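You operate a simulated robot arm through the tools that you are given. There is no shell and no other tool.

The job below is to be done with a simulated robot arm. You get a single attempt, and the scene is never put back.

## Task
Lay the matching gasket in the white rail and roll both rails' gaskets flat.
Fine: on the blue bench; the brown rail's gasket already lies in it; use the roller and put it back. Set down upright: blue roller.

It is judged by the outcome, as a careful person would: the job done as asked, and still so three seconds after it is handed in. It fails if anything else is knocked over, pushed out of place, dropped, spilled or broken.

## Robot
A 6-joint arm with a two-finger gripper, fixed in place. Base frame: the origin is on the floor under the middle of its stand, x ahead of it, y to its left, z up; the work surface is at about z = 850. Readings come in mm, degrees, newtons and seconds.
It reaches about 1572 mm from its shoulder. Its first joint turns from -166.0 to 166.0 degrees. Payload 2.45 kg.
Tool frame: the origin (TCP) lies between the finger pads and is the grasp point; the fingertips stand 20 mm ahead of it; z points along the fingers, y is the line along which they close. The gripper opens to 140 mm; its body begins 168 mm behind the TCP.
Orientation is that of the tool frame in the base frame, as a unit quaternion [x, y, z, w]. With the fingers straight down and closing along the base's y, the tool's x points along the base's -x, its y along +y and its z along -z.

## Interface
- The arm moves only by the tool apply_moves. Its argument "commands" is a list of rows, each an object of numbers (a shift or turn left out is 0, a gripper value left out holds the last): "x", "y", "z": the shift along the tool's x, y, z in units of 250 mm (1.0 is 250 mm); "ax", "ay", "az": the turn, a rotation vector about the tool's x, y, z in units of 90 degrees (1.0 is 90 degrees). In form: [{"x": .., "y": .., "z": .., "ax": .., "ay": .., "az": ..}, ...]. A call has 1 to 20 rows; each row is the pose to reach, as a shift and turn from the pose commanded when the call began, along the tool's axes at that moment. "claw" is the gripper command, from -1 (fully open) to 1 (shut), values between in proportion, set as the call begins (left out, the last holds). A call with a number of a shift or a turn outside -1 to 1 is refused whole. Rows are played at 5 a second. More than 50 mm and 8.6 degrees between two rows, or a gripper value outside its range, and nothing of the call is played. A pose out of reach is approached as far as the arm can. The call stops where the force on the tool passes 40 N (or 10 N more than at its start, if that is more) or the arm is blocked; 0.2 s more then pass. The fingers move at their own pace (about 45 mm/s each) and stop on an object; they squeeze with about 36 N. The grip force told is the motor's: it shows also when the fingers shut on nothing. Time passes only in rows, and 0.2 s behind the last, so rows that repeat a pose let the fingers close. It gives the time, the measured TCP pose, the force on the tool (base axes), the opening and the grip force at its end, in the units of the frame above (readings bear some noise), with the torque about the TCP (base axes, N m) and any sound that the robot's microphone picked up.
- Cameras (640 x 400 px; columns grow to the right, rows downward): "scene" is fixed at [50.1, -502.2, 1639.6]; the picture's right is [0.63, -0.78, 0.00], its down [-0.44, -0.36, -0.82] and it looks along [0.64, 0.52, -0.57] (base axes); focal length 324 px, centre (320, 200). "wrist" rides on the gripper at [78, 11, -209] in the tool frame; the picture's right is [-0.14, 0.99, 0.00], its down [-0.92, -0.13, -0.37] and it looks along [-0.37, -0.05, 0.93] (tool axes); focal length 280 px, centre (320, 200). There is no depth. A picture from a camera that has moved, and an enlarged one, comes with that camera's place and axes in the base frame and with its lens.
- camera(camera): a new picture of that camera. The clock stands still meanwhile.
- close_up(camera, box): a new picture of the part [left, top, right, bottom] of that camera's present view, enlarged. The clock stands still meanwhile.
- job_done(): hands the job in; it is judged then, once.

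Places have to be worked out from the pictures, the camera data and where the tool is seen. Open the gripper and draw the arm clear of the work before you hand the job in, unless the task says otherwise.

The tools are called after "Emit:" by a JSON object that holds its "api" and its "payload". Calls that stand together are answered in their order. apply_moves: Moves the arm, as the interface text tells. Its arguments: {"type":"object","properties":{"commands":{"type":"array"},"claw":{"type":"number"}},"required":["commands"]} The other tools are called the same way: camera (camera) takes a picture; close_up (camera, box) takes an enlarged picture of a part of a camera's view; job_done () hands the job in.

At the start:

```text
t: 0.0
eef_pos: [691.3, 194.5, 1278.3]
orientation: [0.0, 1.0, 0.001, 0.0]
contact_force: [0.2, -0.3, 0.4]
ft_torque: [-0.01, -0.01, 0.02]
width: 139.8
grasp_force: 0.0
```

scene: 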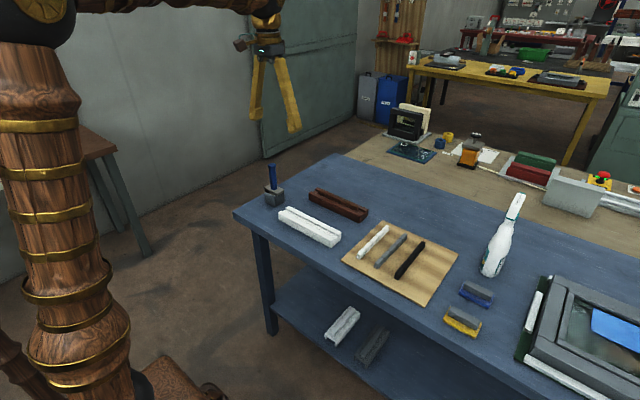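
wrist: 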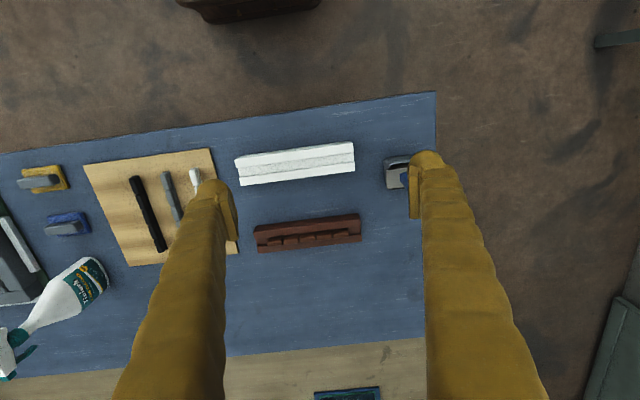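

I begin with enlarged views of the bench to identify the rails, gaskets and roller.

Emit:
{"api": "close_up", "payload": {"camera": "scene", "box": [230, 150, 390, 250]}}

Emit:
{"api": "close_up", "payload": {"camera": "scene", "box": [340, 210, 500, 310]}}

Emit:
{"api": "close_up", "payload": {"camera": "wrist", "box": [220, 120, 460, 270]}}

Emit:
{"api": "close_up", "payload": {"camera": "wrist", "box": [20, 130, 260, 280]}}

```text
4.00 times, centred on (310, 200) of scene
camera zoom: at [50.1, -502.2, 1639.6], right [0.63, -0.78, 0.0], down [-0.44, -0.36, -0.82], along [0.64, 0.52, -0.57], focal length 1298 px, centre (360, 200)
```

zoom: 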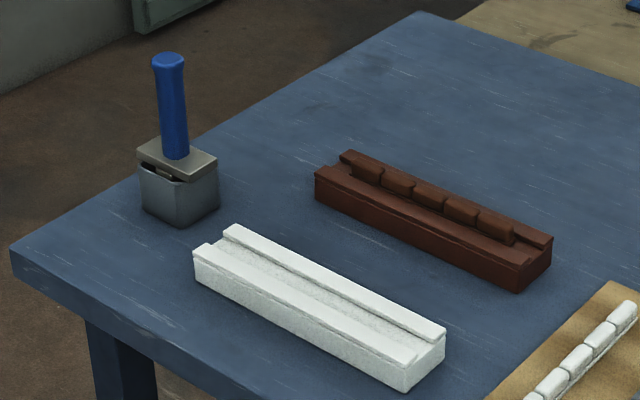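

```text
4.00 times, centred on (420, 260) of scene
camera zoom: at [50.1, -502.2, 1639.6], right [0.63, -0.78, 0.0], down [-0.44, -0.36, -0.82], along [0.64, 0.52, -0.57], focal length 1298 px, centre (-80, -40)
```

zoom: 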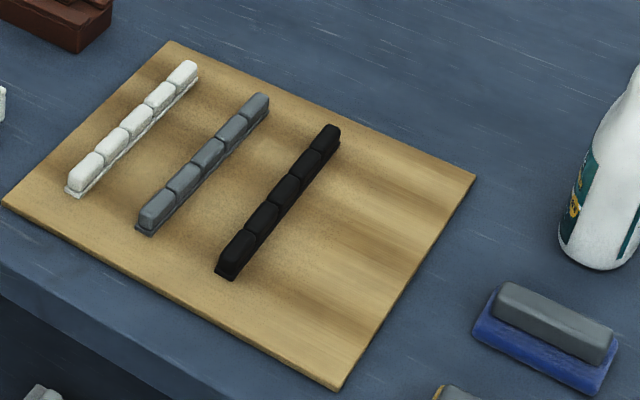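

```text
2.67 times, centred on (340, 195) of wrist
camera zoom: at [611.5, 204.8, 1486.8], right [0.14, 0.99, 0.0], down [0.92, -0.13, 0.37], along [0.37, -0.05, -0.93], focal length 748 px, centre (267, 213)
```

zoom: 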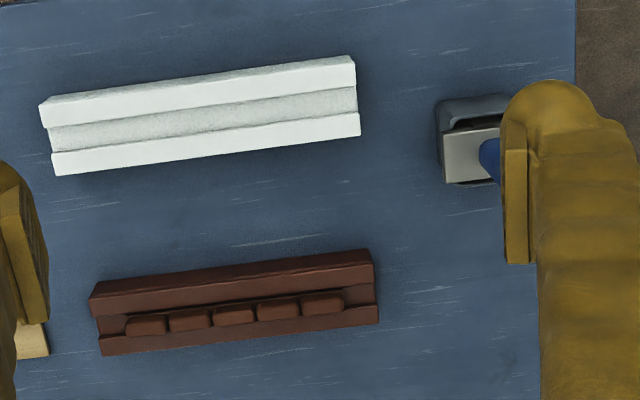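

```text
2.67 times, centred on (140, 205) of wrist
camera zoom: at [611.5, 204.8, 1486.8], right [0.14, 0.99, 0.0], down [0.92, -0.13, 0.37], along [0.37, -0.05, -0.93], focal length 748 px, centre (800, 187)
```

zoom: 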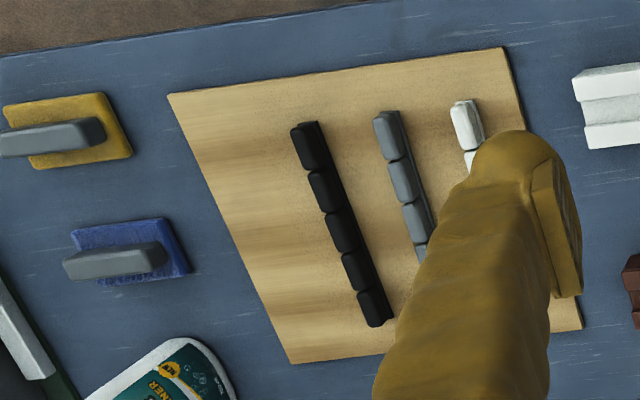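

The rails lie along y at about (758,130) white and (935,130) brown, the roller stands near (804,348), and the white gasket runs along x near (740..943,-103). I move the wrist camera nearer the roller to see how it is built.

Emit:
{"api": "apply_moves", "payload": {"commands": [{"y": 0.12, "z": 0.1}, {"y": 0.24, "z": 0.2}, {"y": 0.36, "z": 0.3}, {"y": 0.48, "z": 0.4}, {"y": 0.57, "z": 0.5}, {"y": 0.57, "z": 0.5}], "claw": -1}}

```text
t: 1.4
eef_pos: [691.6, 337.8, 1151.2]
orientation: [0.0, 1.0, 0.0, -0.001]
contact_force: [-0.2, 0.4, -0.2]
ft_torque: [-0.02, -0.03, 0.0]
width: 140.1
grasp_force: 0.0
```

The arm is above and in front of the roller; I take wrist pictures of it.

Emit:
{"api": "camera", "payload": {"camera": "wrist"}}

Emit:
{"api": "close_up", "payload": {"camera": "wrist", "box": [250, 130, 410, 230]}}

Emit:
{"api": "close_up", "payload": {"camera": "scene", "box": [250, 155, 314, 219]}}

```text
taken
camera wrist: at [612.1, 347.4, 1361.1], right [0.14, 0.99, 0.0], down [0.92, -0.13, 0.37], along [0.36, -0.05, -0.93], focal length 280 px, centre (320, 200)
```

wrist: 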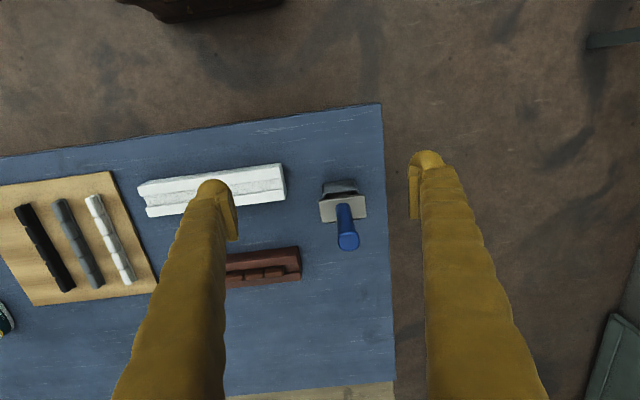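

```text
4.00 times, centred on (330, 180) of wrist
camera zoom: at [612.1, 347.4, 1361.1], right [0.14, 0.99, 0.0], down [0.92, -0.13, 0.37], along [0.36, -0.05, -0.93], focal length 1122 px, centre (280, 280)
```

zoom: 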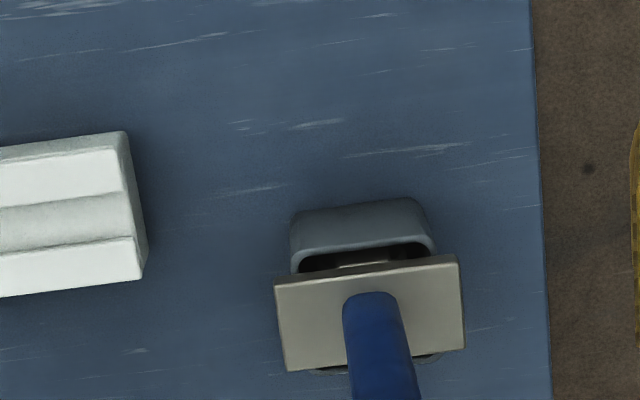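

```text
6.25 times, centred on (282, 187) of scene
camera zoom: at [50.1, -502.2, 1639.6], right [0.63, -0.78, 0.0], down [-0.44, -0.36, -0.82], along [0.64, 0.52, -0.57], focal length 2027 px, centre (558, 281)
```

zoom: 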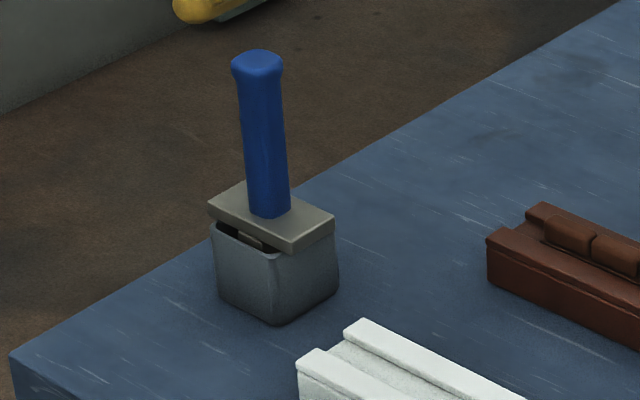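

The roller's handle is upright at about (812,358), top z≈1022, its plate z≈911 resting over a grey open holder. Next I look at the two rails from closer.

Emit:
{"api": "apply_moves", "payload": {"commands": [{"x": -0.04, "y": -0.16, "z": 0.057}, {"x": -0.08, "y": -0.32, "z": 0.114}, {"x": -0.12, "y": -0.48, "z": 0.171}, {"x": -0.16, "y": -0.64, "z": 0.228}, {"x": -0.194, "y": -0.79, "z": 0.285}, {"x": -0.194, "y": -0.79, "z": 0.285}]}}

```text
t: 2.8
eef_pos: [739.0, 139.1, 1080.3]
orientation: [0.0, 1.0, 0.0, 0.0]
contact_force: [0.6, 0.2, -0.5]
ft_torque: [-0.01, -0.04, 0.04]
width: 140.2
grasp_force: 0.1
```

Now above the rails; I take wrist pictures for measuring the grooves and the brown gasket.

Emit:
{"api": "camera", "payload": {"camera": "wrist"}}

Emit:
{"api": "close_up", "payload": {"camera": "wrist", "box": [200, 100, 440, 250]}}

Emit:
{"api": "close_up", "payload": {"camera": "wrist", "box": [220, 190, 380, 290]}}

Emit:
{"api": "close_up", "payload": {"camera": "wrist", "box": [360, 90, 440, 140]}}

```text
taken
camera wrist: at [659.1, 149.4, 1289.8], right [0.14, 0.99, 0.0], down [0.92, -0.13, 0.37], along [0.36, -0.05, -0.93], focal length 280 px, centre (320, 200)
```

wrist: 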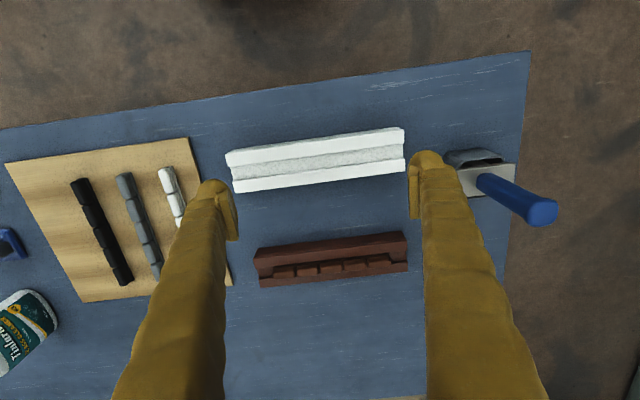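

```text
2.67 times, centred on (320, 175) of wrist
camera zoom: at [659.1, 149.4, 1289.8], right [0.14, 0.99, 0.0], down [0.92, -0.13, 0.37], along [0.36, -0.05, -0.93], focal length 748 px, centre (320, 267)
```

zoom: 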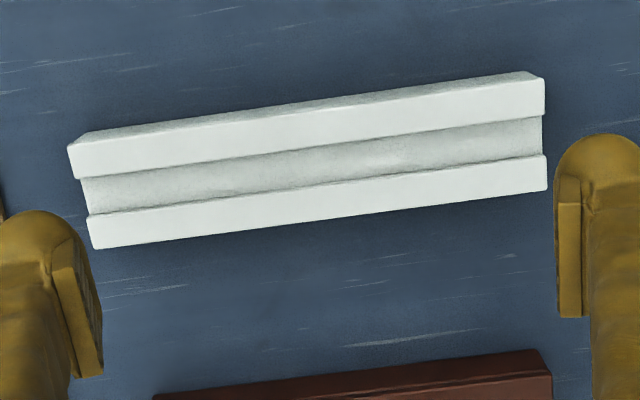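

```text
4.00 times, centred on (300, 240) of wrist
camera zoom: at [659.1, 149.4, 1289.8], right [0.14, 0.99, 0.0], down [0.92, -0.13, 0.37], along [0.36, -0.05, -0.93], focal length 1122 px, centre (400, 40)
```

zoom: 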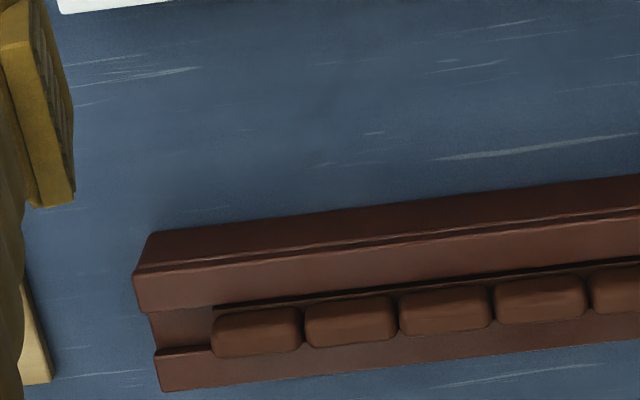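

```text
8.00 times, centred on (400, 115) of wrist
camera zoom: at [659.1, 149.4, 1289.8], right [0.14, 0.99, 0.0], down [0.92, -0.13, 0.37], along [0.36, -0.05, -0.93], focal length 2243 px, centre (-320, 880)
```

zoom: 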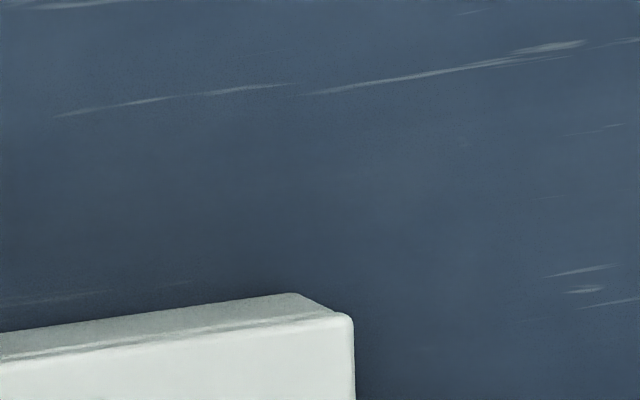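

White rail: x≈730–791, y≈-1–260, groove ≈23 mm wide centred at x≈760.3, top z≈879; brown rail centred x≈940.7. Next I look closely at the white gasket on the board.

Emit:
{"api": "apply_moves", "payload": {"commands": [{"x": -0.02, "y": -0.185, "z": 0.02}, {"x": -0.04, "y": -0.37, "z": 0.04}, {"x": -0.06, "y": -0.555, "z": 0.06}, {"x": -0.08, "y": -0.74, "z": 0.09}, {"x": -0.096, "y": -0.924, "z": 0.12}, {"x": -0.096, "y": -0.924, "z": 0.12}]}}

Emit:
{"api": "camera", "payload": {"camera": "wrist"}}

Emit:
{"api": "close_up", "payload": {"camera": "wrist", "box": [240, 130, 400, 230]}}

Emit:
{"api": "close_up", "payload": {"camera": "wrist", "box": [240, 200, 400, 300]}}

```text
t: 4.2
eef_pos: [764.4, -89.1, 1054.7]
orientation: [0.0, 1.0, 0.0, 0.0]
contact_force: [0.2, -0.6, 0.0]
ft_torque: [-0.02, 0.02, 0.05]
width: 140.0
grasp_force: 0.0
```

```text
taken
camera wrist: at [685.1, -78.6, 1263.3], right [0.14, 0.99, 0.0], down [0.92, -0.13, 0.37], along [0.36, -0.05, -0.93], focal length 280 px, centre (320, 200)
```

wrist: 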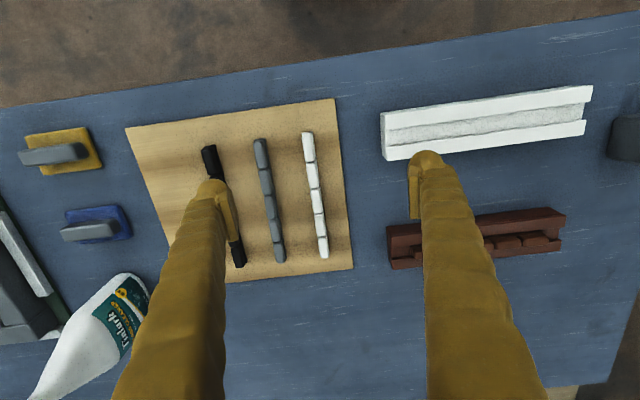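

```text
4.00 times, centred on (320, 180) of wrist
camera zoom: at [685.1, -78.6, 1263.3], right [0.14, 0.99, 0.0], down [0.92, -0.13, 0.37], along [0.36, -0.05, -0.93], focal length 1122 px, centre (320, 280)
```

zoom: 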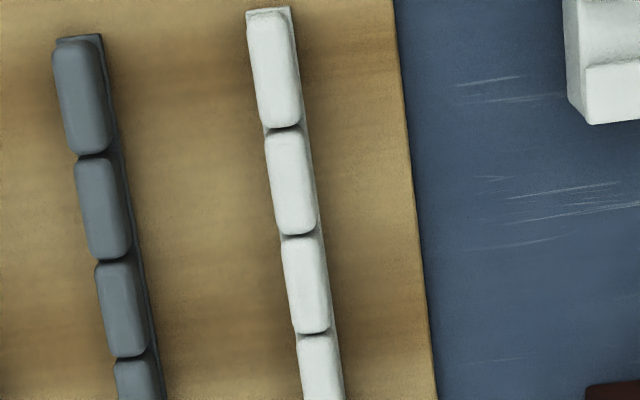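

```text
4.00 times, centred on (320, 250) of wrist
camera zoom: at [685.1, -78.6, 1263.3], right [0.14, 0.99, 0.0], down [0.92, -0.13, 0.37], along [0.36, -0.05, -0.93], focal length 1122 px, centre (320, 0)
```

zoom: 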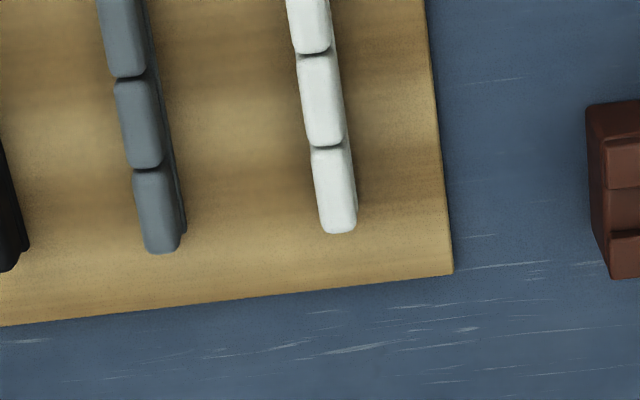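

The white gasket lies along x with its centre line at y≈-105.6, spanning x≈739–942, about 16 mm wide. I zoom in with the scene camera to judge its height and the board's thickness.

Emit:
{"api": "close_up", "payload": {"camera": "scene", "box": [344, 220, 400, 265]}}

Emit:
{"api": "close_up", "payload": {"camera": "scene", "box": [270, 200, 350, 250]}}

Emit:
{"api": "close_up", "payload": {"camera": "scene", "box": [305, 180, 375, 224]}}

```text
8.89 times, centred on (372, 242) of scene
camera zoom: at [50.1, -502.2, 1639.6], right [0.63, -0.78, 0.0], down [-0.44, -0.36, -0.82], along [0.64, 0.52, -0.57], focal length 2883 px, centre (-142, -178)
```

zoom: 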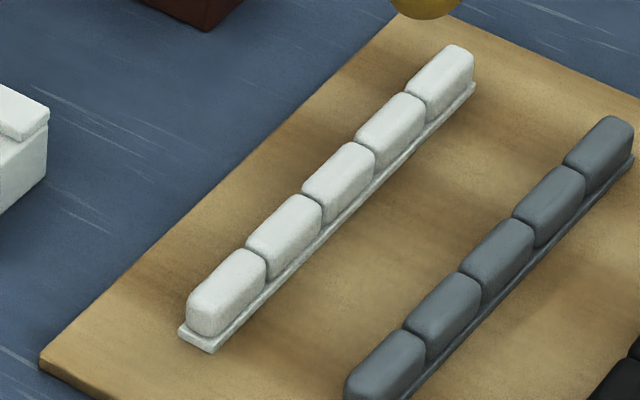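

```text
8.00 times, centred on (310, 225) of scene
camera zoom: at [50.1, -502.2, 1639.6], right [0.63, -0.78, 0.0], down [-0.44, -0.36, -0.82], along [0.64, 0.52, -0.57], focal length 2595 px, centre (400, 0)
```

zoom: 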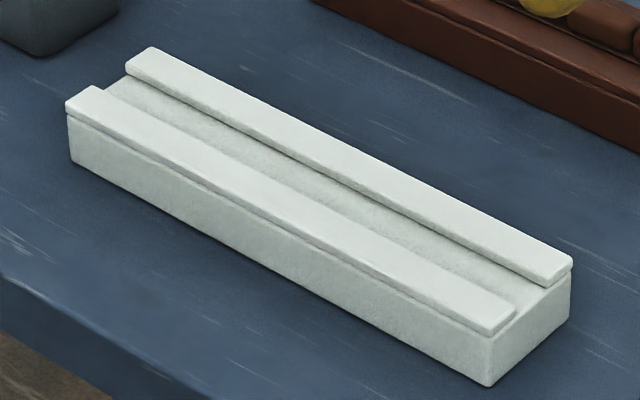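

```text
9.09 times, centred on (340, 202) of scene
camera zoom: at [50.1, -502.2, 1639.6], right [0.63, -0.78, 0.0], down [-0.44, -0.36, -0.82], along [0.64, 0.52, -0.57], focal length 2949 px, centre (138, 182)
```

zoom: 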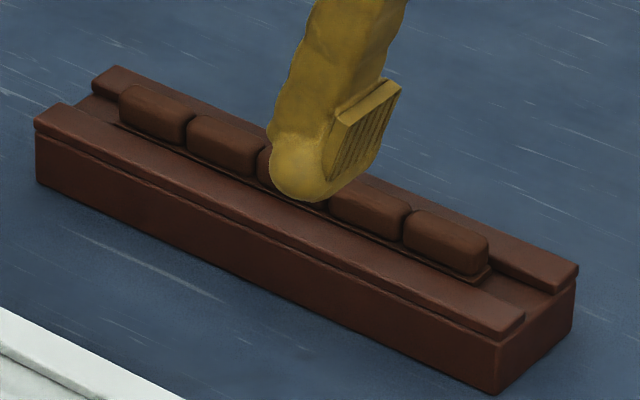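

Rail strips stand about 6 mm above the groove floor, and the gasket is ≈17 mm high on a ≈5 mm board. I narrow the gripper to about 56 mm and move over the middle of the white gasket at a safe height.

Emit:
{"api": "apply_moves", "payload": {"commands": [{"x": -0.1, "y": -0.02, "z": 0.08}, {"x": -0.2, "y": -0.04, "z": 0.16}, {"x": -0.309, "y": -0.059, "z": 0.24}, {"x": -0.309, "y": -0.059, "z": 0.34}, {"x": -0.309, "y": -0.059, "z": 0.44}, {"x": -0.309, "y": -0.059, "z": 0.5}, {"x": -0.309, "y": -0.059, "z": 0.5}, {"x": -0.309, "y": -0.059, "z": 0.5}], "claw": 0.2}}

Emit:
{"api": "camera", "payload": {"camera": "wrist"}}

Emit:
{"api": "close_up", "payload": {"camera": "scene", "box": [320, 200, 420, 270]}}

```text
t: 6.0
eef_pos: [840.3, -106.4, 925.3]
orientation: [0.0, 1.0, 0.0, 0.0]
contact_force: [1.1, -0.2, 0.5]
ft_torque: [-0.01, 0.0, 0.02]
width: 56.0
grasp_force: 0.0
```

```text
taken
camera wrist: at [760.3, -96.6, 1136.0], right [0.14, 0.99, 0.0], down [0.92, -0.13, 0.37], along [0.36, -0.05, -0.93], focal length 280 px, centre (320, 200)
```

wrist: 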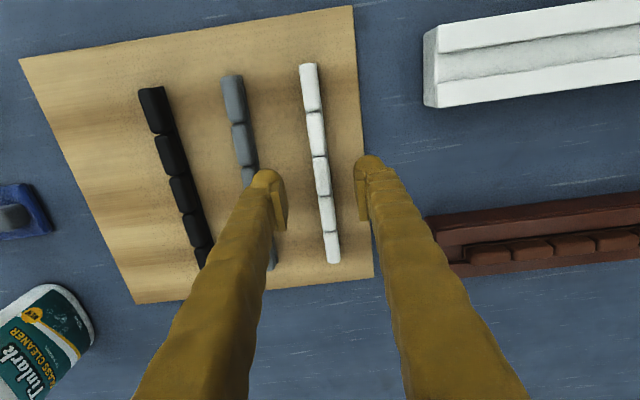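

```text
5.71 times, centred on (370, 235) of scene
camera zoom: at [50.1, -502.2, 1639.6], right [0.63, -0.78, 0.0], down [-0.44, -0.36, -0.82], along [0.64, 0.52, -0.57], focal length 1854 px, centre (34, 0)
```

zoom: 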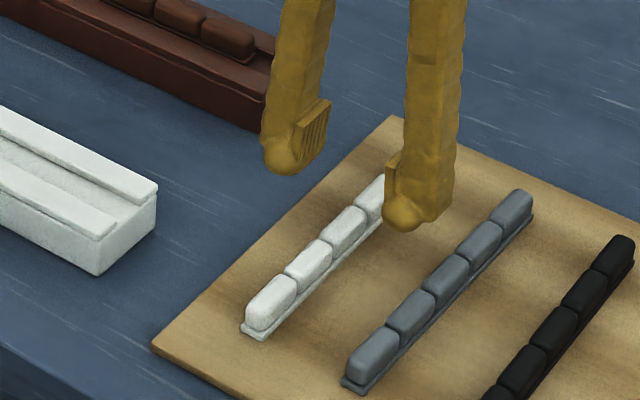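

Gasket is centred between the fingers. I zoom in further to measure gasket height and board thickness before descending.

Emit:
{"api": "close_up", "payload": {"camera": "wrist", "box": [290, 55, 354, 95]}}

Emit:
{"api": "close_up", "payload": {"camera": "wrist", "box": [260, 140, 388, 220]}}

Emit:
{"api": "close_up", "payload": {"camera": "scene", "box": [355, 240, 379, 262]}}

```text
10.00 times, centred on (322, 75) of wrist
camera zoom: at [760.3, -96.6, 1136.0], right [0.14, 0.99, 0.0], down [0.92, -0.13, 0.37], along [0.36, -0.05, -0.93], focal length 2804 px, centre (300, 1450)
```

zoom: 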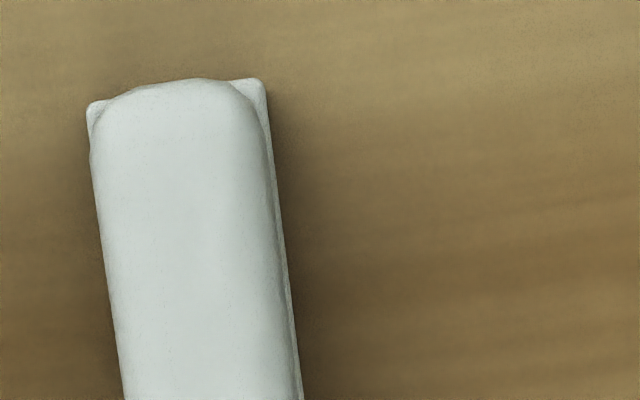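

```text
5.00 times, centred on (324, 180) of wrist
camera zoom: at [760.3, -96.6, 1136.0], right [0.14, 0.99, 0.0], down [0.92, -0.13, 0.37], along [0.36, -0.05, -0.93], focal length 1402 px, centre (300, 300)
```

zoom: 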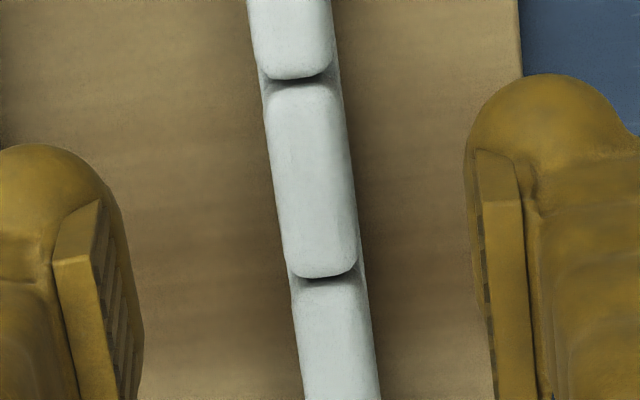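

```text
16.00 times, centred on (367, 251) of scene
camera zoom: at [50.1, -502.2, 1639.6], right [0.63, -0.78, 0.0], down [-0.44, -0.36, -0.82], along [0.64, 0.52, -0.57], focal length 5190 px, centre (-432, -616)
```

zoom: 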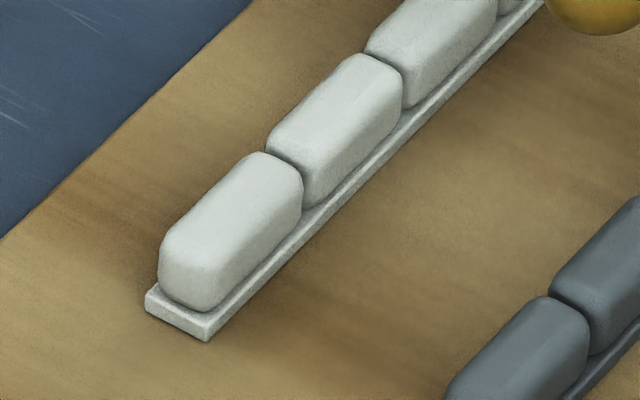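

The gasket base is ≈16 mm wide, ≈4 mm thick, with segments topping out near z≈871. I descend so the fingertips sit around z≈865, still open, and check.

Emit:
{"api": "apply_moves", "payload": {"commands": [{"x": 0.004, "z": 0.05}, {"x": 0.004, "z": 0.1}, {"x": 0.004, "z": 0.14}, {"x": 0.004, "z": 0.163}, {"x": 0.004, "z": 0.163}]}}

Emit:
{"api": "close_up", "payload": {"camera": "scene", "box": [345, 220, 409, 260]}}

Emit:
{"api": "close_up", "payload": {"camera": "wrist", "box": [240, 130, 400, 230]}}

```text
t: 7.2
eef_pos: [839.6, -105.8, 884.9]
orientation: [0.0, 1.0, -0.001, 0.0]
contact_force: [-0.1, 0.2, 0.4]
ft_torque: [0.0, 0.01, -0.01]
width: 55.9
grasp_force: 0.0
```

```text
10.00 times, centred on (377, 240) of scene
camera zoom: at [50.1, -502.2, 1639.6], right [0.63, -0.78, 0.0], down [-0.44, -0.36, -0.82], along [0.64, 0.52, -0.57], focal length 3244 px, centre (-250, -200)
```

zoom: 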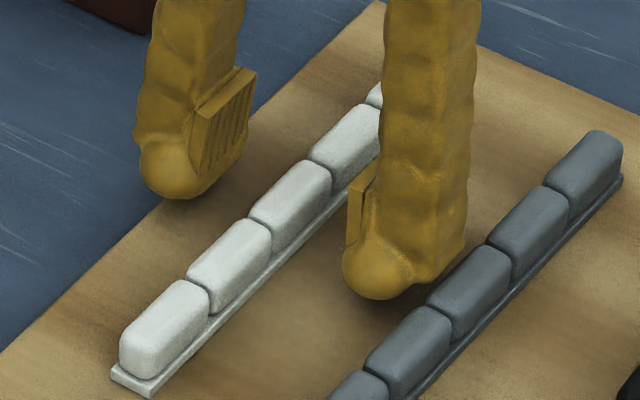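

```text
4.00 times, centred on (320, 180) of wrist
camera zoom: at [759.7, -96.0, 1094.2], right [0.14, 0.99, 0.0], down [0.92, -0.13, 0.37], along [0.36, -0.05, -0.93], focal length 1122 px, centre (320, 280)
```

zoom: 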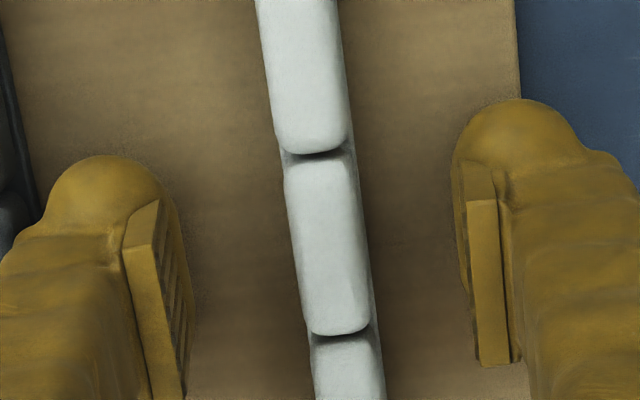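

The pads appear to end several mm above the rounded fingertips, so I need an accurate look at the finger geometry relative to the gasket.

Emit:
{"api": "close_up", "payload": {"camera": "scene", "box": [354, 222, 394, 252]}}

Emit:
{"api": "close_up", "payload": {"camera": "wrist", "box": [290, 140, 400, 210]}}

```text
13.33 times, centred on (374, 237) of scene
camera zoom: at [50.1, -502.2, 1639.6], right [0.63, -0.78, 0.0], down [-0.44, -0.36, -0.82], along [0.64, 0.52, -0.57], focal length 4325 px, centre (-400, -293)
```

zoom: 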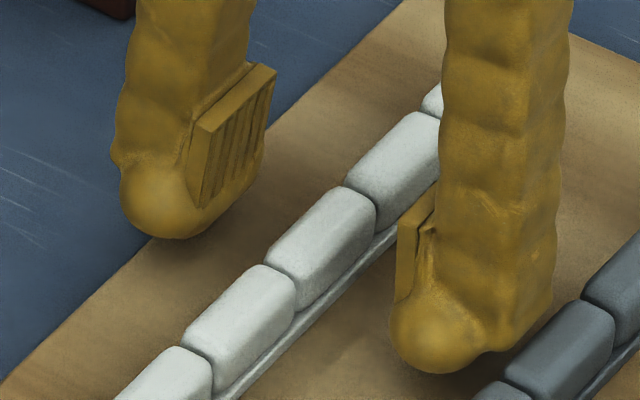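

```text
5.71 times, centred on (345, 175) of wrist
camera zoom: at [759.7, -96.0, 1094.2], right [0.14, 0.99, 0.0], down [0.92, -0.13, 0.37], along [0.36, -0.05, -0.93], focal length 1602 px, centre (177, 343)
```

zoom: 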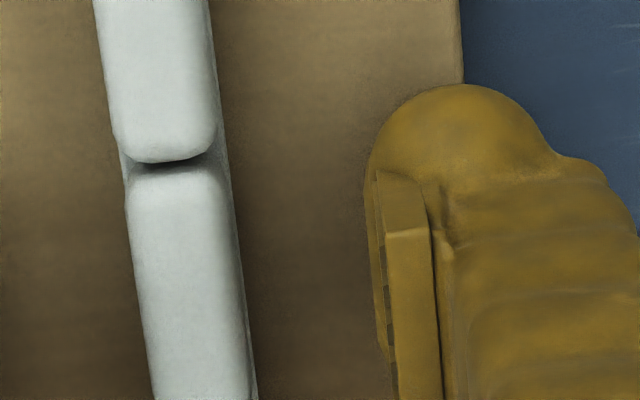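

The pads span about ±12.5 mm around the TCP, so I lower about 6.5 mm (tips ≈3 mm above the board) to get enough pad on the segment, checking the force.

Emit:
{"api": "apply_moves", "payload": {"commands": [{"z": 0.01}, {"z": 0.018}, {"z": 0.026}, {"z": 0.026}, {"z": 0.026}]}}

Emit:
{"api": "close_up", "payload": {"camera": "scene", "box": [354, 222, 394, 252]}}

```text
t: 8.4
eef_pos: [839.2, -107.0, 878.4]
orientation: [-0.001, 1.0, 0.0, 0.0]
contact_force: [-0.3, 1.2, -0.5]
ft_torque: [-0.03, -0.01, -0.01]
width: 56.0
grasp_force: 0.0
```

```text
13.33 times, centred on (374, 237) of scene
camera zoom: at [50.1, -502.2, 1639.6], right [0.63, -0.78, 0.0], down [-0.44, -0.36, -0.82], along [0.64, 0.52, -0.57], focal length 4325 px, centre (-400, -293)
```

zoom: 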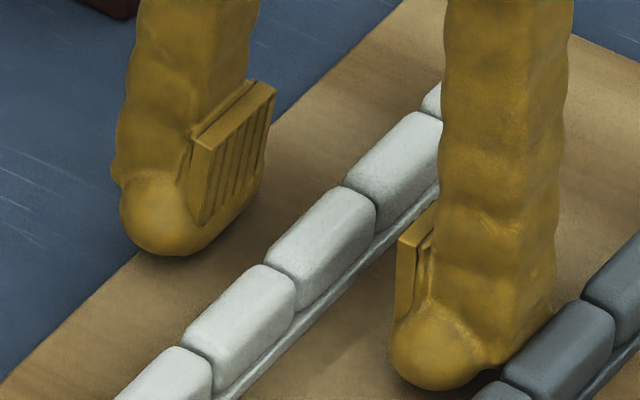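

No contact with the board. Now I close the gripper on the middle segment.

Emit:
{"api": "apply_moves", "payload": {"commands": [{"z": 0}, {"z": 0}, {"z": 0}, {"z": 0}, {"z": 0}, {"z": 0}], "claw": 1}}

Emit:
{"api": "close_up", "payload": {"camera": "wrist", "box": [240, 130, 400, 230]}}

Emit:
{"api": "close_up", "payload": {"camera": "scene", "box": [345, 220, 409, 260]}}

```text
t: 9.8
eef_pos: [839.4, -105.6, 878.3]
orientation: [0.0, 1.0, 0.0, 0.001]
contact_force: [-0.6, 0.1, -0.2]
ft_torque: [0.01, -0.02, -0.02]
width: 14.3
grasp_force: 36.5
```

```text
4.00 times, centred on (320, 180) of wrist
camera zoom: at [760.0, -96.4, 1088.0], right [0.14, 0.99, 0.0], down [0.92, -0.13, 0.37], along [0.36, -0.05, -0.93], focal length 1122 px, centre (320, 280)
```

zoom: 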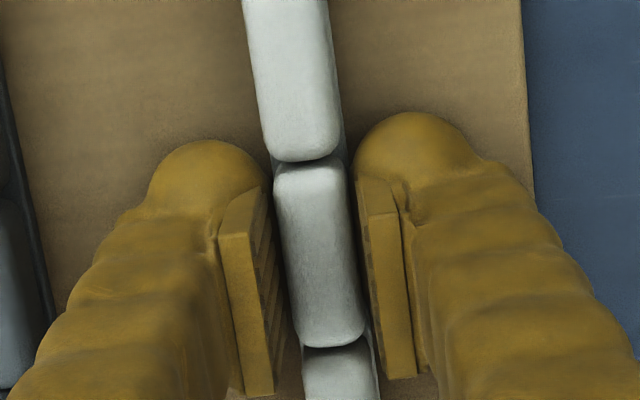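

```text
10.00 times, centred on (377, 240) of scene
camera zoom: at [50.1, -502.2, 1639.6], right [0.63, -0.78, 0.0], down [-0.44, -0.36, -0.82], along [0.64, 0.52, -0.57], focal length 3244 px, centre (-250, -200)
```

zoom: 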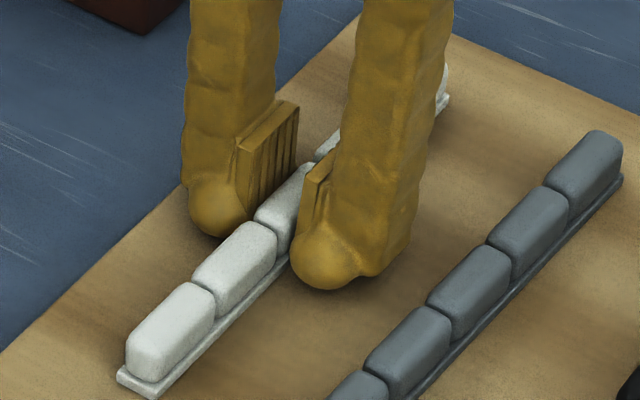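

Gripped at 14.3 mm with 36.5 N. I lift 30 mm and check that the gasket comes level.

Emit:
{"api": "apply_moves", "payload": {"commands": [{"z": -0.02}, {"z": -0.05}, {"z": -0.09}, {"z": -0.12}, {"z": -0.12}]}}

Emit:
{"api": "close_up", "payload": {"camera": "wrist", "box": [200, 50, 440, 280]}}

Emit:
{"api": "close_up", "payload": {"camera": "scene", "box": [335, 200, 415, 260]}}

```text
t: 11.0
eef_pos: [840.1, -106.3, 909.3]
orientation: [0.0, 1.0, 0.0, 0.0]
contact_force: [0.2, -0.1, -0.7]
ft_torque: [0.02, 0.06, -0.01]
width: 14.4
grasp_force: 36.1
```

```text
1.74 times, centred on (320, 165) of wrist
camera zoom: at [759.9, -95.6, 1118.0], right [0.14, 0.99, 0.0], down [0.92, -0.13, 0.37], along [0.37, -0.05, -0.93], focal length 488 px, centre (320, 261)
```

zoom: 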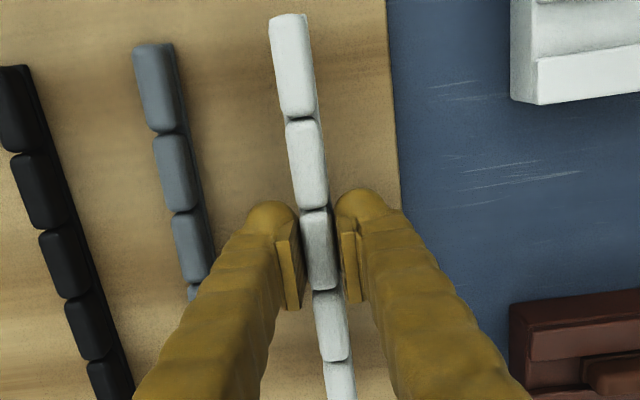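

```text
6.67 times, centred on (375, 230) of scene
camera zoom: at [50.1, -502.2, 1639.6], right [0.63, -0.78, 0.0], down [-0.44, -0.36, -0.82], along [0.64, 0.52, -0.57], focal length 2163 px, centre (-47, 0)
```

zoom: 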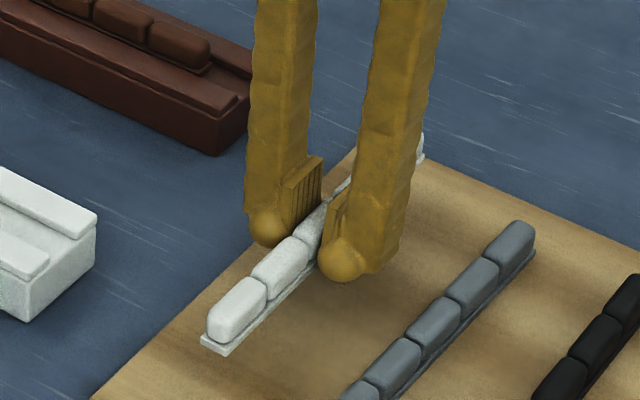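

The gasket is held level. I raise it to TCP z≈985 and carry it over the white rail while turning 90° about the vertical.

Emit:
{"api": "apply_moves", "payload": {"commands": [{"z": -0.15}, {"z": -0.305}, {"x": 0.0265, "y": 0.0786, "z": -0.305, "az": 0.0833}, {"x": 0.053, "y": 0.1572, "z": -0.305, "az": 0.1667}, {"x": 0.0795, "y": 0.2358, "z": -0.305, "az": 0.25}, {"x": 0.106, "y": 0.3143, "z": -0.305, "az": 0.3333}, {"x": 0.1325, "y": 0.3929, "z": -0.305, "az": 0.4167}, {"x": 0.159, "y": 0.4715, "z": -0.305, "az": 0.5}, {"x": 0.1855, "y": 0.55, "z": -0.305, "az": 0.5833}, {"x": 0.212, "y": 0.6287, "z": -0.305, "az": 0.6667}, {"x": 0.2385, "y": 0.7073, "z": -0.305, "az": 0.75}, {"x": 0.265, "y": 0.7858, "z": -0.305, "az": 0.8333}, {"x": 0.2915, "y": 0.8644, "z": -0.305, "az": 0.9167}, {"x": 0.318, "y": 0.943, "z": -0.305, "az": 1.0}, {"x": 0.318, "y": 0.943, "z": -0.305, "az": 1.0}, {"x": 0.318, "y": 0.943, "z": -0.305, "az": 1.0}]}}

Emit:
{"api": "camera", "payload": {"camera": "wrist"}}

Emit:
{"api": "camera", "payload": {"camera": "scene"}}

```text
t: 14.4
eef_pos: [760.3, 129.3, 985.8]
orientation: [0.708, 0.707, 0.0, -0.001]
contact_force: [0.2, 0.3, -1.2]
ft_torque: [-0.01, 0.01, -0.04]
width: 14.3
grasp_force: 36.2
```

```text
taken
camera wrist: at [769.6, 206.9, 1195.2], right [0.99, -0.14, 0.0], down [-0.13, -0.92, 0.37], along [-0.05, -0.37, -0.93], focal length 280 px, centre (320, 200)
```

wrist: 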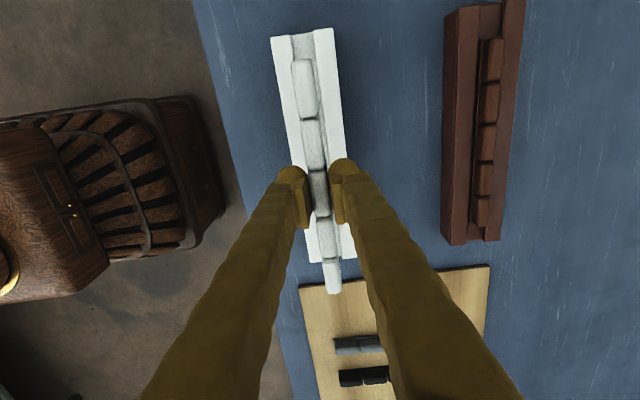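

```text
taken
```

scene: 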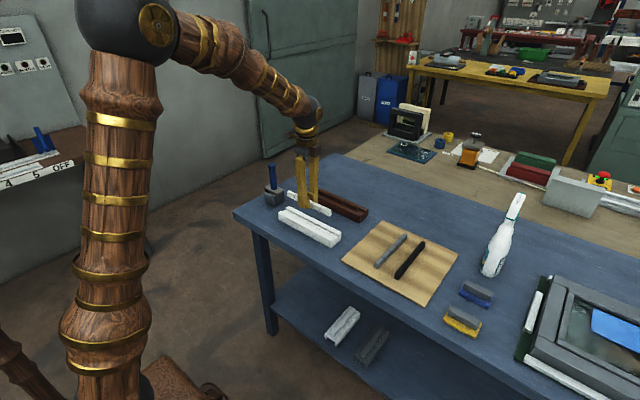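

The gasket is over the rail and aligned along y. I descend to TCP z≈920 and check the lateral alignment with the groove.

Emit:
{"api": "apply_moves", "payload": {"commands": [{"z": 0.1}, {"z": 0.2}, {"z": 0.26}, {"z": 0.26}, {"z": 0.26}]}}

Emit:
{"api": "camera", "payload": {"camera": "wrist"}}

Emit:
{"api": "close_up", "payload": {"camera": "wrist", "box": [250, 0, 378, 80]}}

Emit:
{"api": "close_up", "payload": {"camera": "wrist", "box": [290, 240, 418, 320]}}

Emit:
{"api": "close_up", "payload": {"camera": "scene", "box": [260, 180, 356, 250]}}

```text
t: 15.6
eef_pos: [762.5, 127.9, 922.7]
orientation: [0.707, 0.707, 0.0, 0.0]
contact_force: [0.0, -0.2, 0.4]
ft_torque: [-0.02, 0.02, -0.01]
width: 14.4
grasp_force: 35.7
```

```text
taken
camera wrist: at [771.1, 206.1, 1131.2], right [0.99, -0.14, 0.0], down [-0.13, -0.92, 0.37], along [-0.05, -0.37, -0.93], focal length 280 px, centre (320, 200)
```

wrist: 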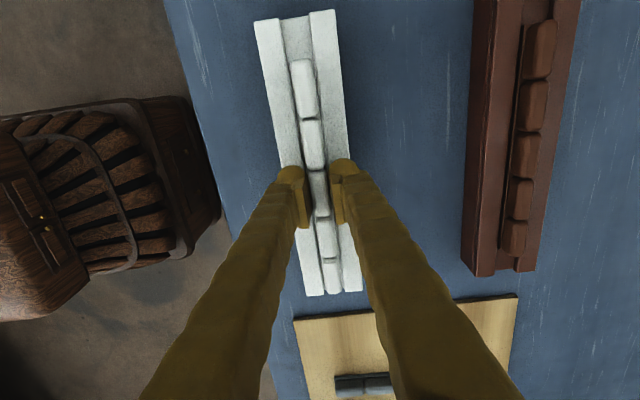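

```text
5.00 times, centred on (314, 40) of wrist
camera zoom: at [771.1, 206.1, 1131.2], right [0.99, -0.14, 0.0], down [-0.13, -0.92, 0.37], along [-0.05, -0.37, -0.93], focal length 1402 px, centre (350, 1000)
```

zoom: 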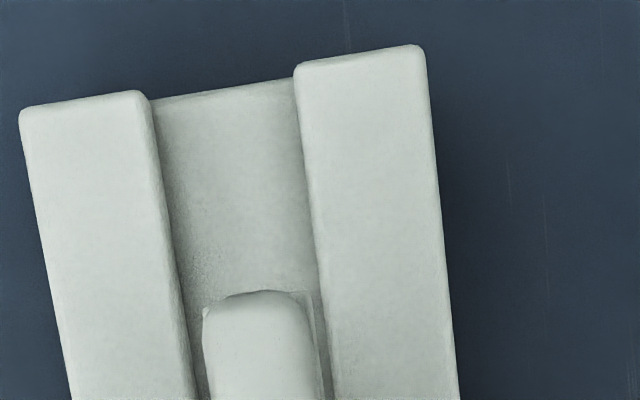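

```text
5.00 times, centred on (354, 280) of wrist
camera zoom: at [771.1, 206.1, 1131.2], right [0.99, -0.14, 0.0], down [-0.13, -0.92, 0.37], along [-0.05, -0.37, -0.93], focal length 1402 px, centre (150, -200)
```

zoom: 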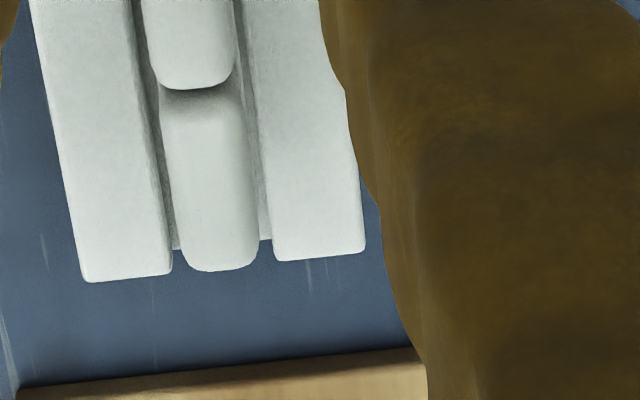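

```text
5.71 times, centred on (308, 215) of scene
camera zoom: at [50.1, -502.2, 1639.6], right [0.63, -0.78, 0.0], down [-0.44, -0.36, -0.82], along [0.64, 0.52, -0.57], focal length 1854 px, centre (389, 114)
```

zoom: 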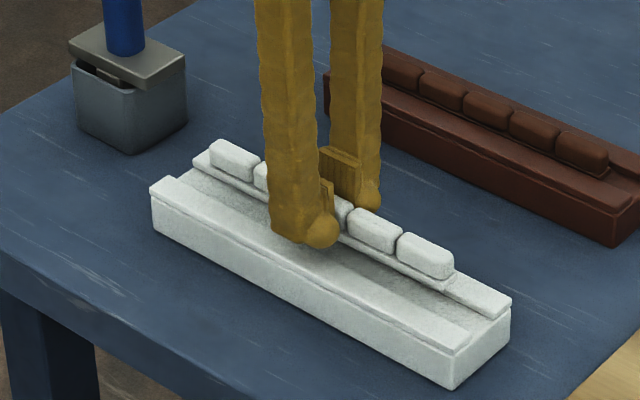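

Images show the gasket about 1.8 mm too far in +x of the groove centre and slightly low in y. I correct by −1.8 mm in x and +3.5 mm in y and lower about 10 mm, then check again.

Emit:
{"api": "apply_moves", "payload": {"commands": [{"x": 0.014, "y": -0.0072}, {"x": 0.014, "y": -0.0072, "z": 0.02}, {"x": 0.014, "y": -0.0072, "z": 0.04}, {"x": 0.014, "y": -0.0072, "z": 0.04}, {"x": 0.014, "y": -0.0072, "z": 0.04}]}}

Emit:
{"api": "close_up", "payload": {"camera": "wrist", "box": [250, 0, 378, 80]}}

Emit:
{"api": "close_up", "payload": {"camera": "wrist", "box": [280, 235, 376, 305]}}

Emit:
{"api": "close_up", "payload": {"camera": "scene", "box": [310, 215, 350, 250]}}

```text
t: 16.8
eef_pos: [759.0, 131.4, 911.5]
orientation: [0.708, 0.707, 0.0, 0.0]
contact_force: [0.0, 0.7, -0.8]
ft_torque: [-0.02, 0.0, -0.01]
width: 14.1
grasp_force: 35.7
```

```text
5.00 times, centred on (314, 40) of wrist
camera zoom: at [768.0, 209.8, 1120.6], right [0.99, -0.14, 0.0], down [-0.13, -0.92, 0.37], along [-0.05, -0.37, -0.93], focal length 1402 px, centre (350, 1000)
```

zoom: 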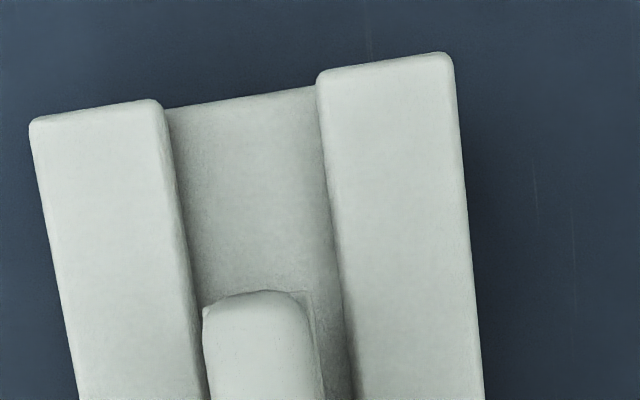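

```text
5.71 times, centred on (328, 270) of wrist
camera zoom: at [768.0, 209.8, 1120.6], right [0.99, -0.14, 0.0], down [-0.13, -0.92, 0.37], along [-0.05, -0.37, -0.93], focal length 1602 px, centre (274, -200)
```

zoom: 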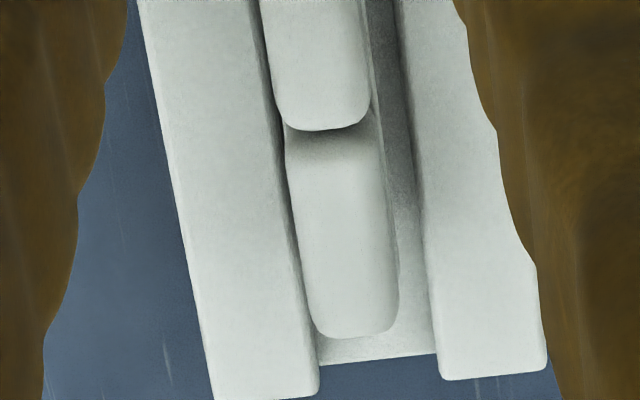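

```text
11.43 times, centred on (330, 232) of scene
camera zoom: at [50.1, -502.2, 1639.6], right [0.63, -0.78, 0.0], down [-0.44, -0.36, -0.82], along [0.64, 0.52, -0.57], focal length 3707 px, centre (206, -171)
```

zoom: 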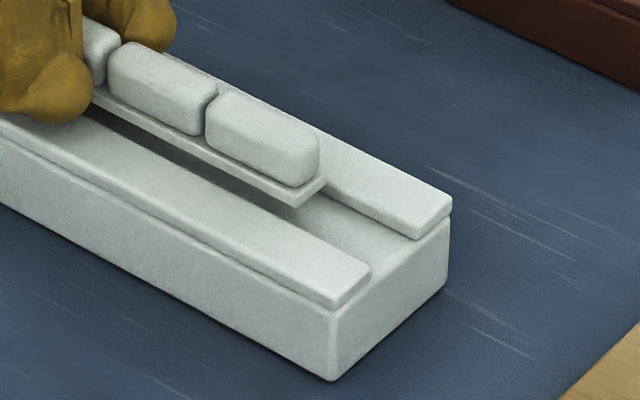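

Now the gasket is about 1.6 mm too far in −x (the readings follow the true pose well). I correct +1.6 mm in x and lower to TCP z≈904, still just above strip contact.

Emit:
{"api": "apply_moves", "payload": {"commands": [{"x": 0.004, "y": 0.0064}, {"x": 0.004, "y": 0.0064, "z": 0.015}, {"x": 0.004, "y": 0.0064, "z": 0.03}, {"x": 0.004, "y": 0.0064, "z": 0.03}, {"x": 0.004, "y": 0.0064, "z": 0.03}]}}

Emit:
{"api": "close_up", "payload": {"camera": "wrist", "box": [250, 0, 378, 80]}}

Emit:
{"api": "close_up", "payload": {"camera": "wrist", "box": [280, 235, 376, 305]}}

Emit:
{"api": "close_up", "payload": {"camera": "scene", "box": [295, 205, 343, 240]}}

```text
t: 17.6
eef_pos: [760.6, 133.2, 908.3]
orientation: [0.707, 0.707, 0.001, 0.001]
contact_force: [-5.9, -0.4, 6.8]
ft_torque: [-0.02, 0.18, 0.04]
width: 14.4
grasp_force: 35.9
stopped in row 3: the force on the tool passed its limit at 51 N (the readings are from after the stop); the commanded pose is now the measured one
```

```text
5.00 times, centred on (314, 40) of wrist
camera zoom: at [769.3, 211.1, 1116.3], right [0.99, -0.14, 0.0], down [-0.13, -0.92, 0.37], along [-0.05, -0.37, -0.93], focal length 1402 px, centre (350, 1000)
```

zoom: 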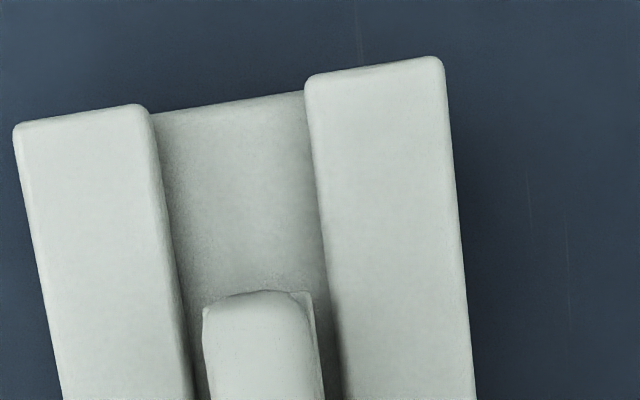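

```text
5.71 times, centred on (328, 270) of wrist
camera zoom: at [769.3, 211.1, 1116.3], right [0.99, -0.14, 0.0], down [-0.13, -0.92, 0.37], along [-0.05, -0.37, -0.93], focal length 1602 px, centre (274, -200)
```

zoom: 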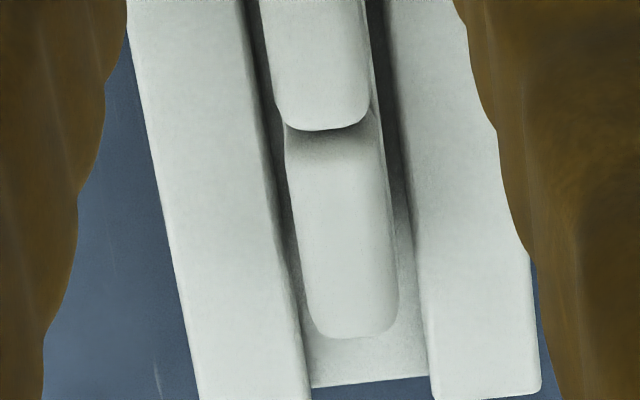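

```text
11.43 times, centred on (319, 222) of scene
camera zoom: at [50.1, -502.2, 1639.6], right [0.63, -0.78, 0.0], down [-0.44, -0.36, -0.82], along [0.64, 0.52, -0.57], focal length 3707 px, centre (331, -57)
```

zoom: 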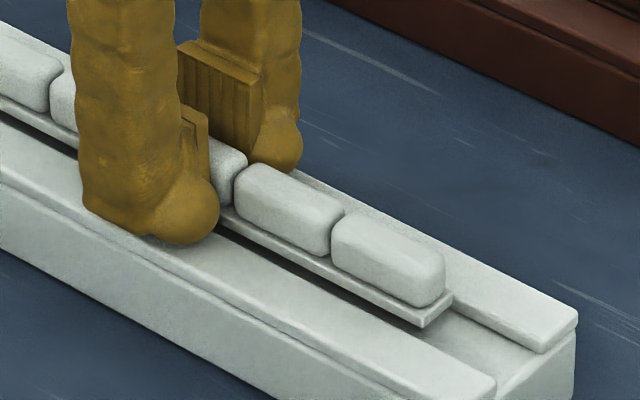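

The descent met contact around TCP z≈906–908 (fingertips on the rail strips, it seems). I hold still to re-read pose and force before deciding.

Emit:
{"api": "apply_moves", "payload": {"commands": [{"z": 0}, {"z": 0}]}}

Emit:
{"api": "close_up", "payload": {"camera": "scene", "box": [299, 209, 323, 227]}}

Emit:
{"api": "close_up", "payload": {"camera": "scene", "box": [319, 222, 343, 240]}}

```text
t: 18.2
eef_pos: [760.1, 133.3, 907.8]
orientation: [0.707, 0.707, 0.0, 0.001]
contact_force: [-8.0, -1.6, 16.2]
ft_torque: [-0.05, 0.24, 0.04]
width: 14.4
grasp_force: 36.5
```

```text
16.00 times, centred on (311, 218) of scene
camera zoom: at [50.1, -502.2, 1639.6], right [0.63, -0.78, 0.0], down [-0.44, -0.36, -0.82], along [0.64, 0.52, -0.57], focal length 5190 px, centre (464, -88)
```

zoom: 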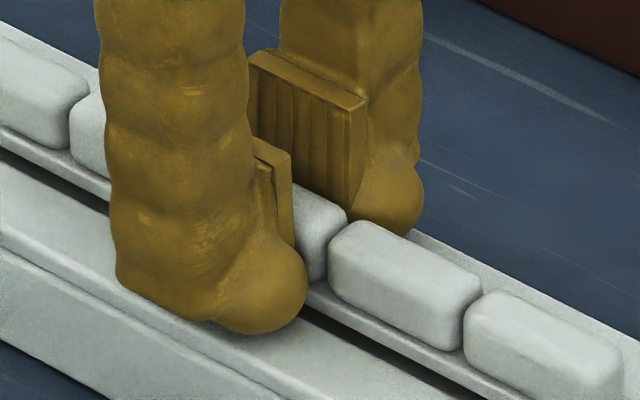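

```text
16.00 times, centred on (331, 231) of scene
camera zoom: at [50.1, -502.2, 1639.6], right [0.63, -0.78, 0.0], down [-0.44, -0.36, -0.82], along [0.64, 0.52, -0.57], focal length 5190 px, centre (144, -296)
```

zoom: 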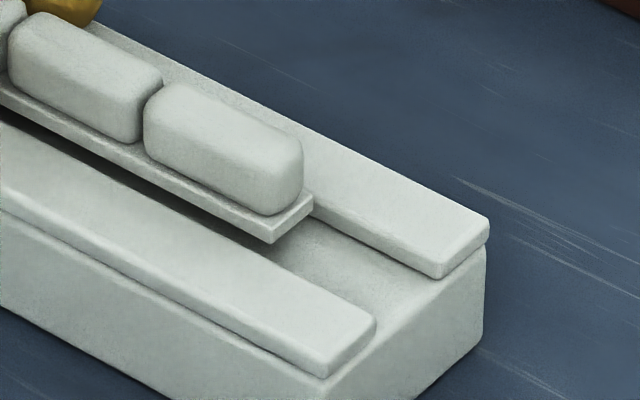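

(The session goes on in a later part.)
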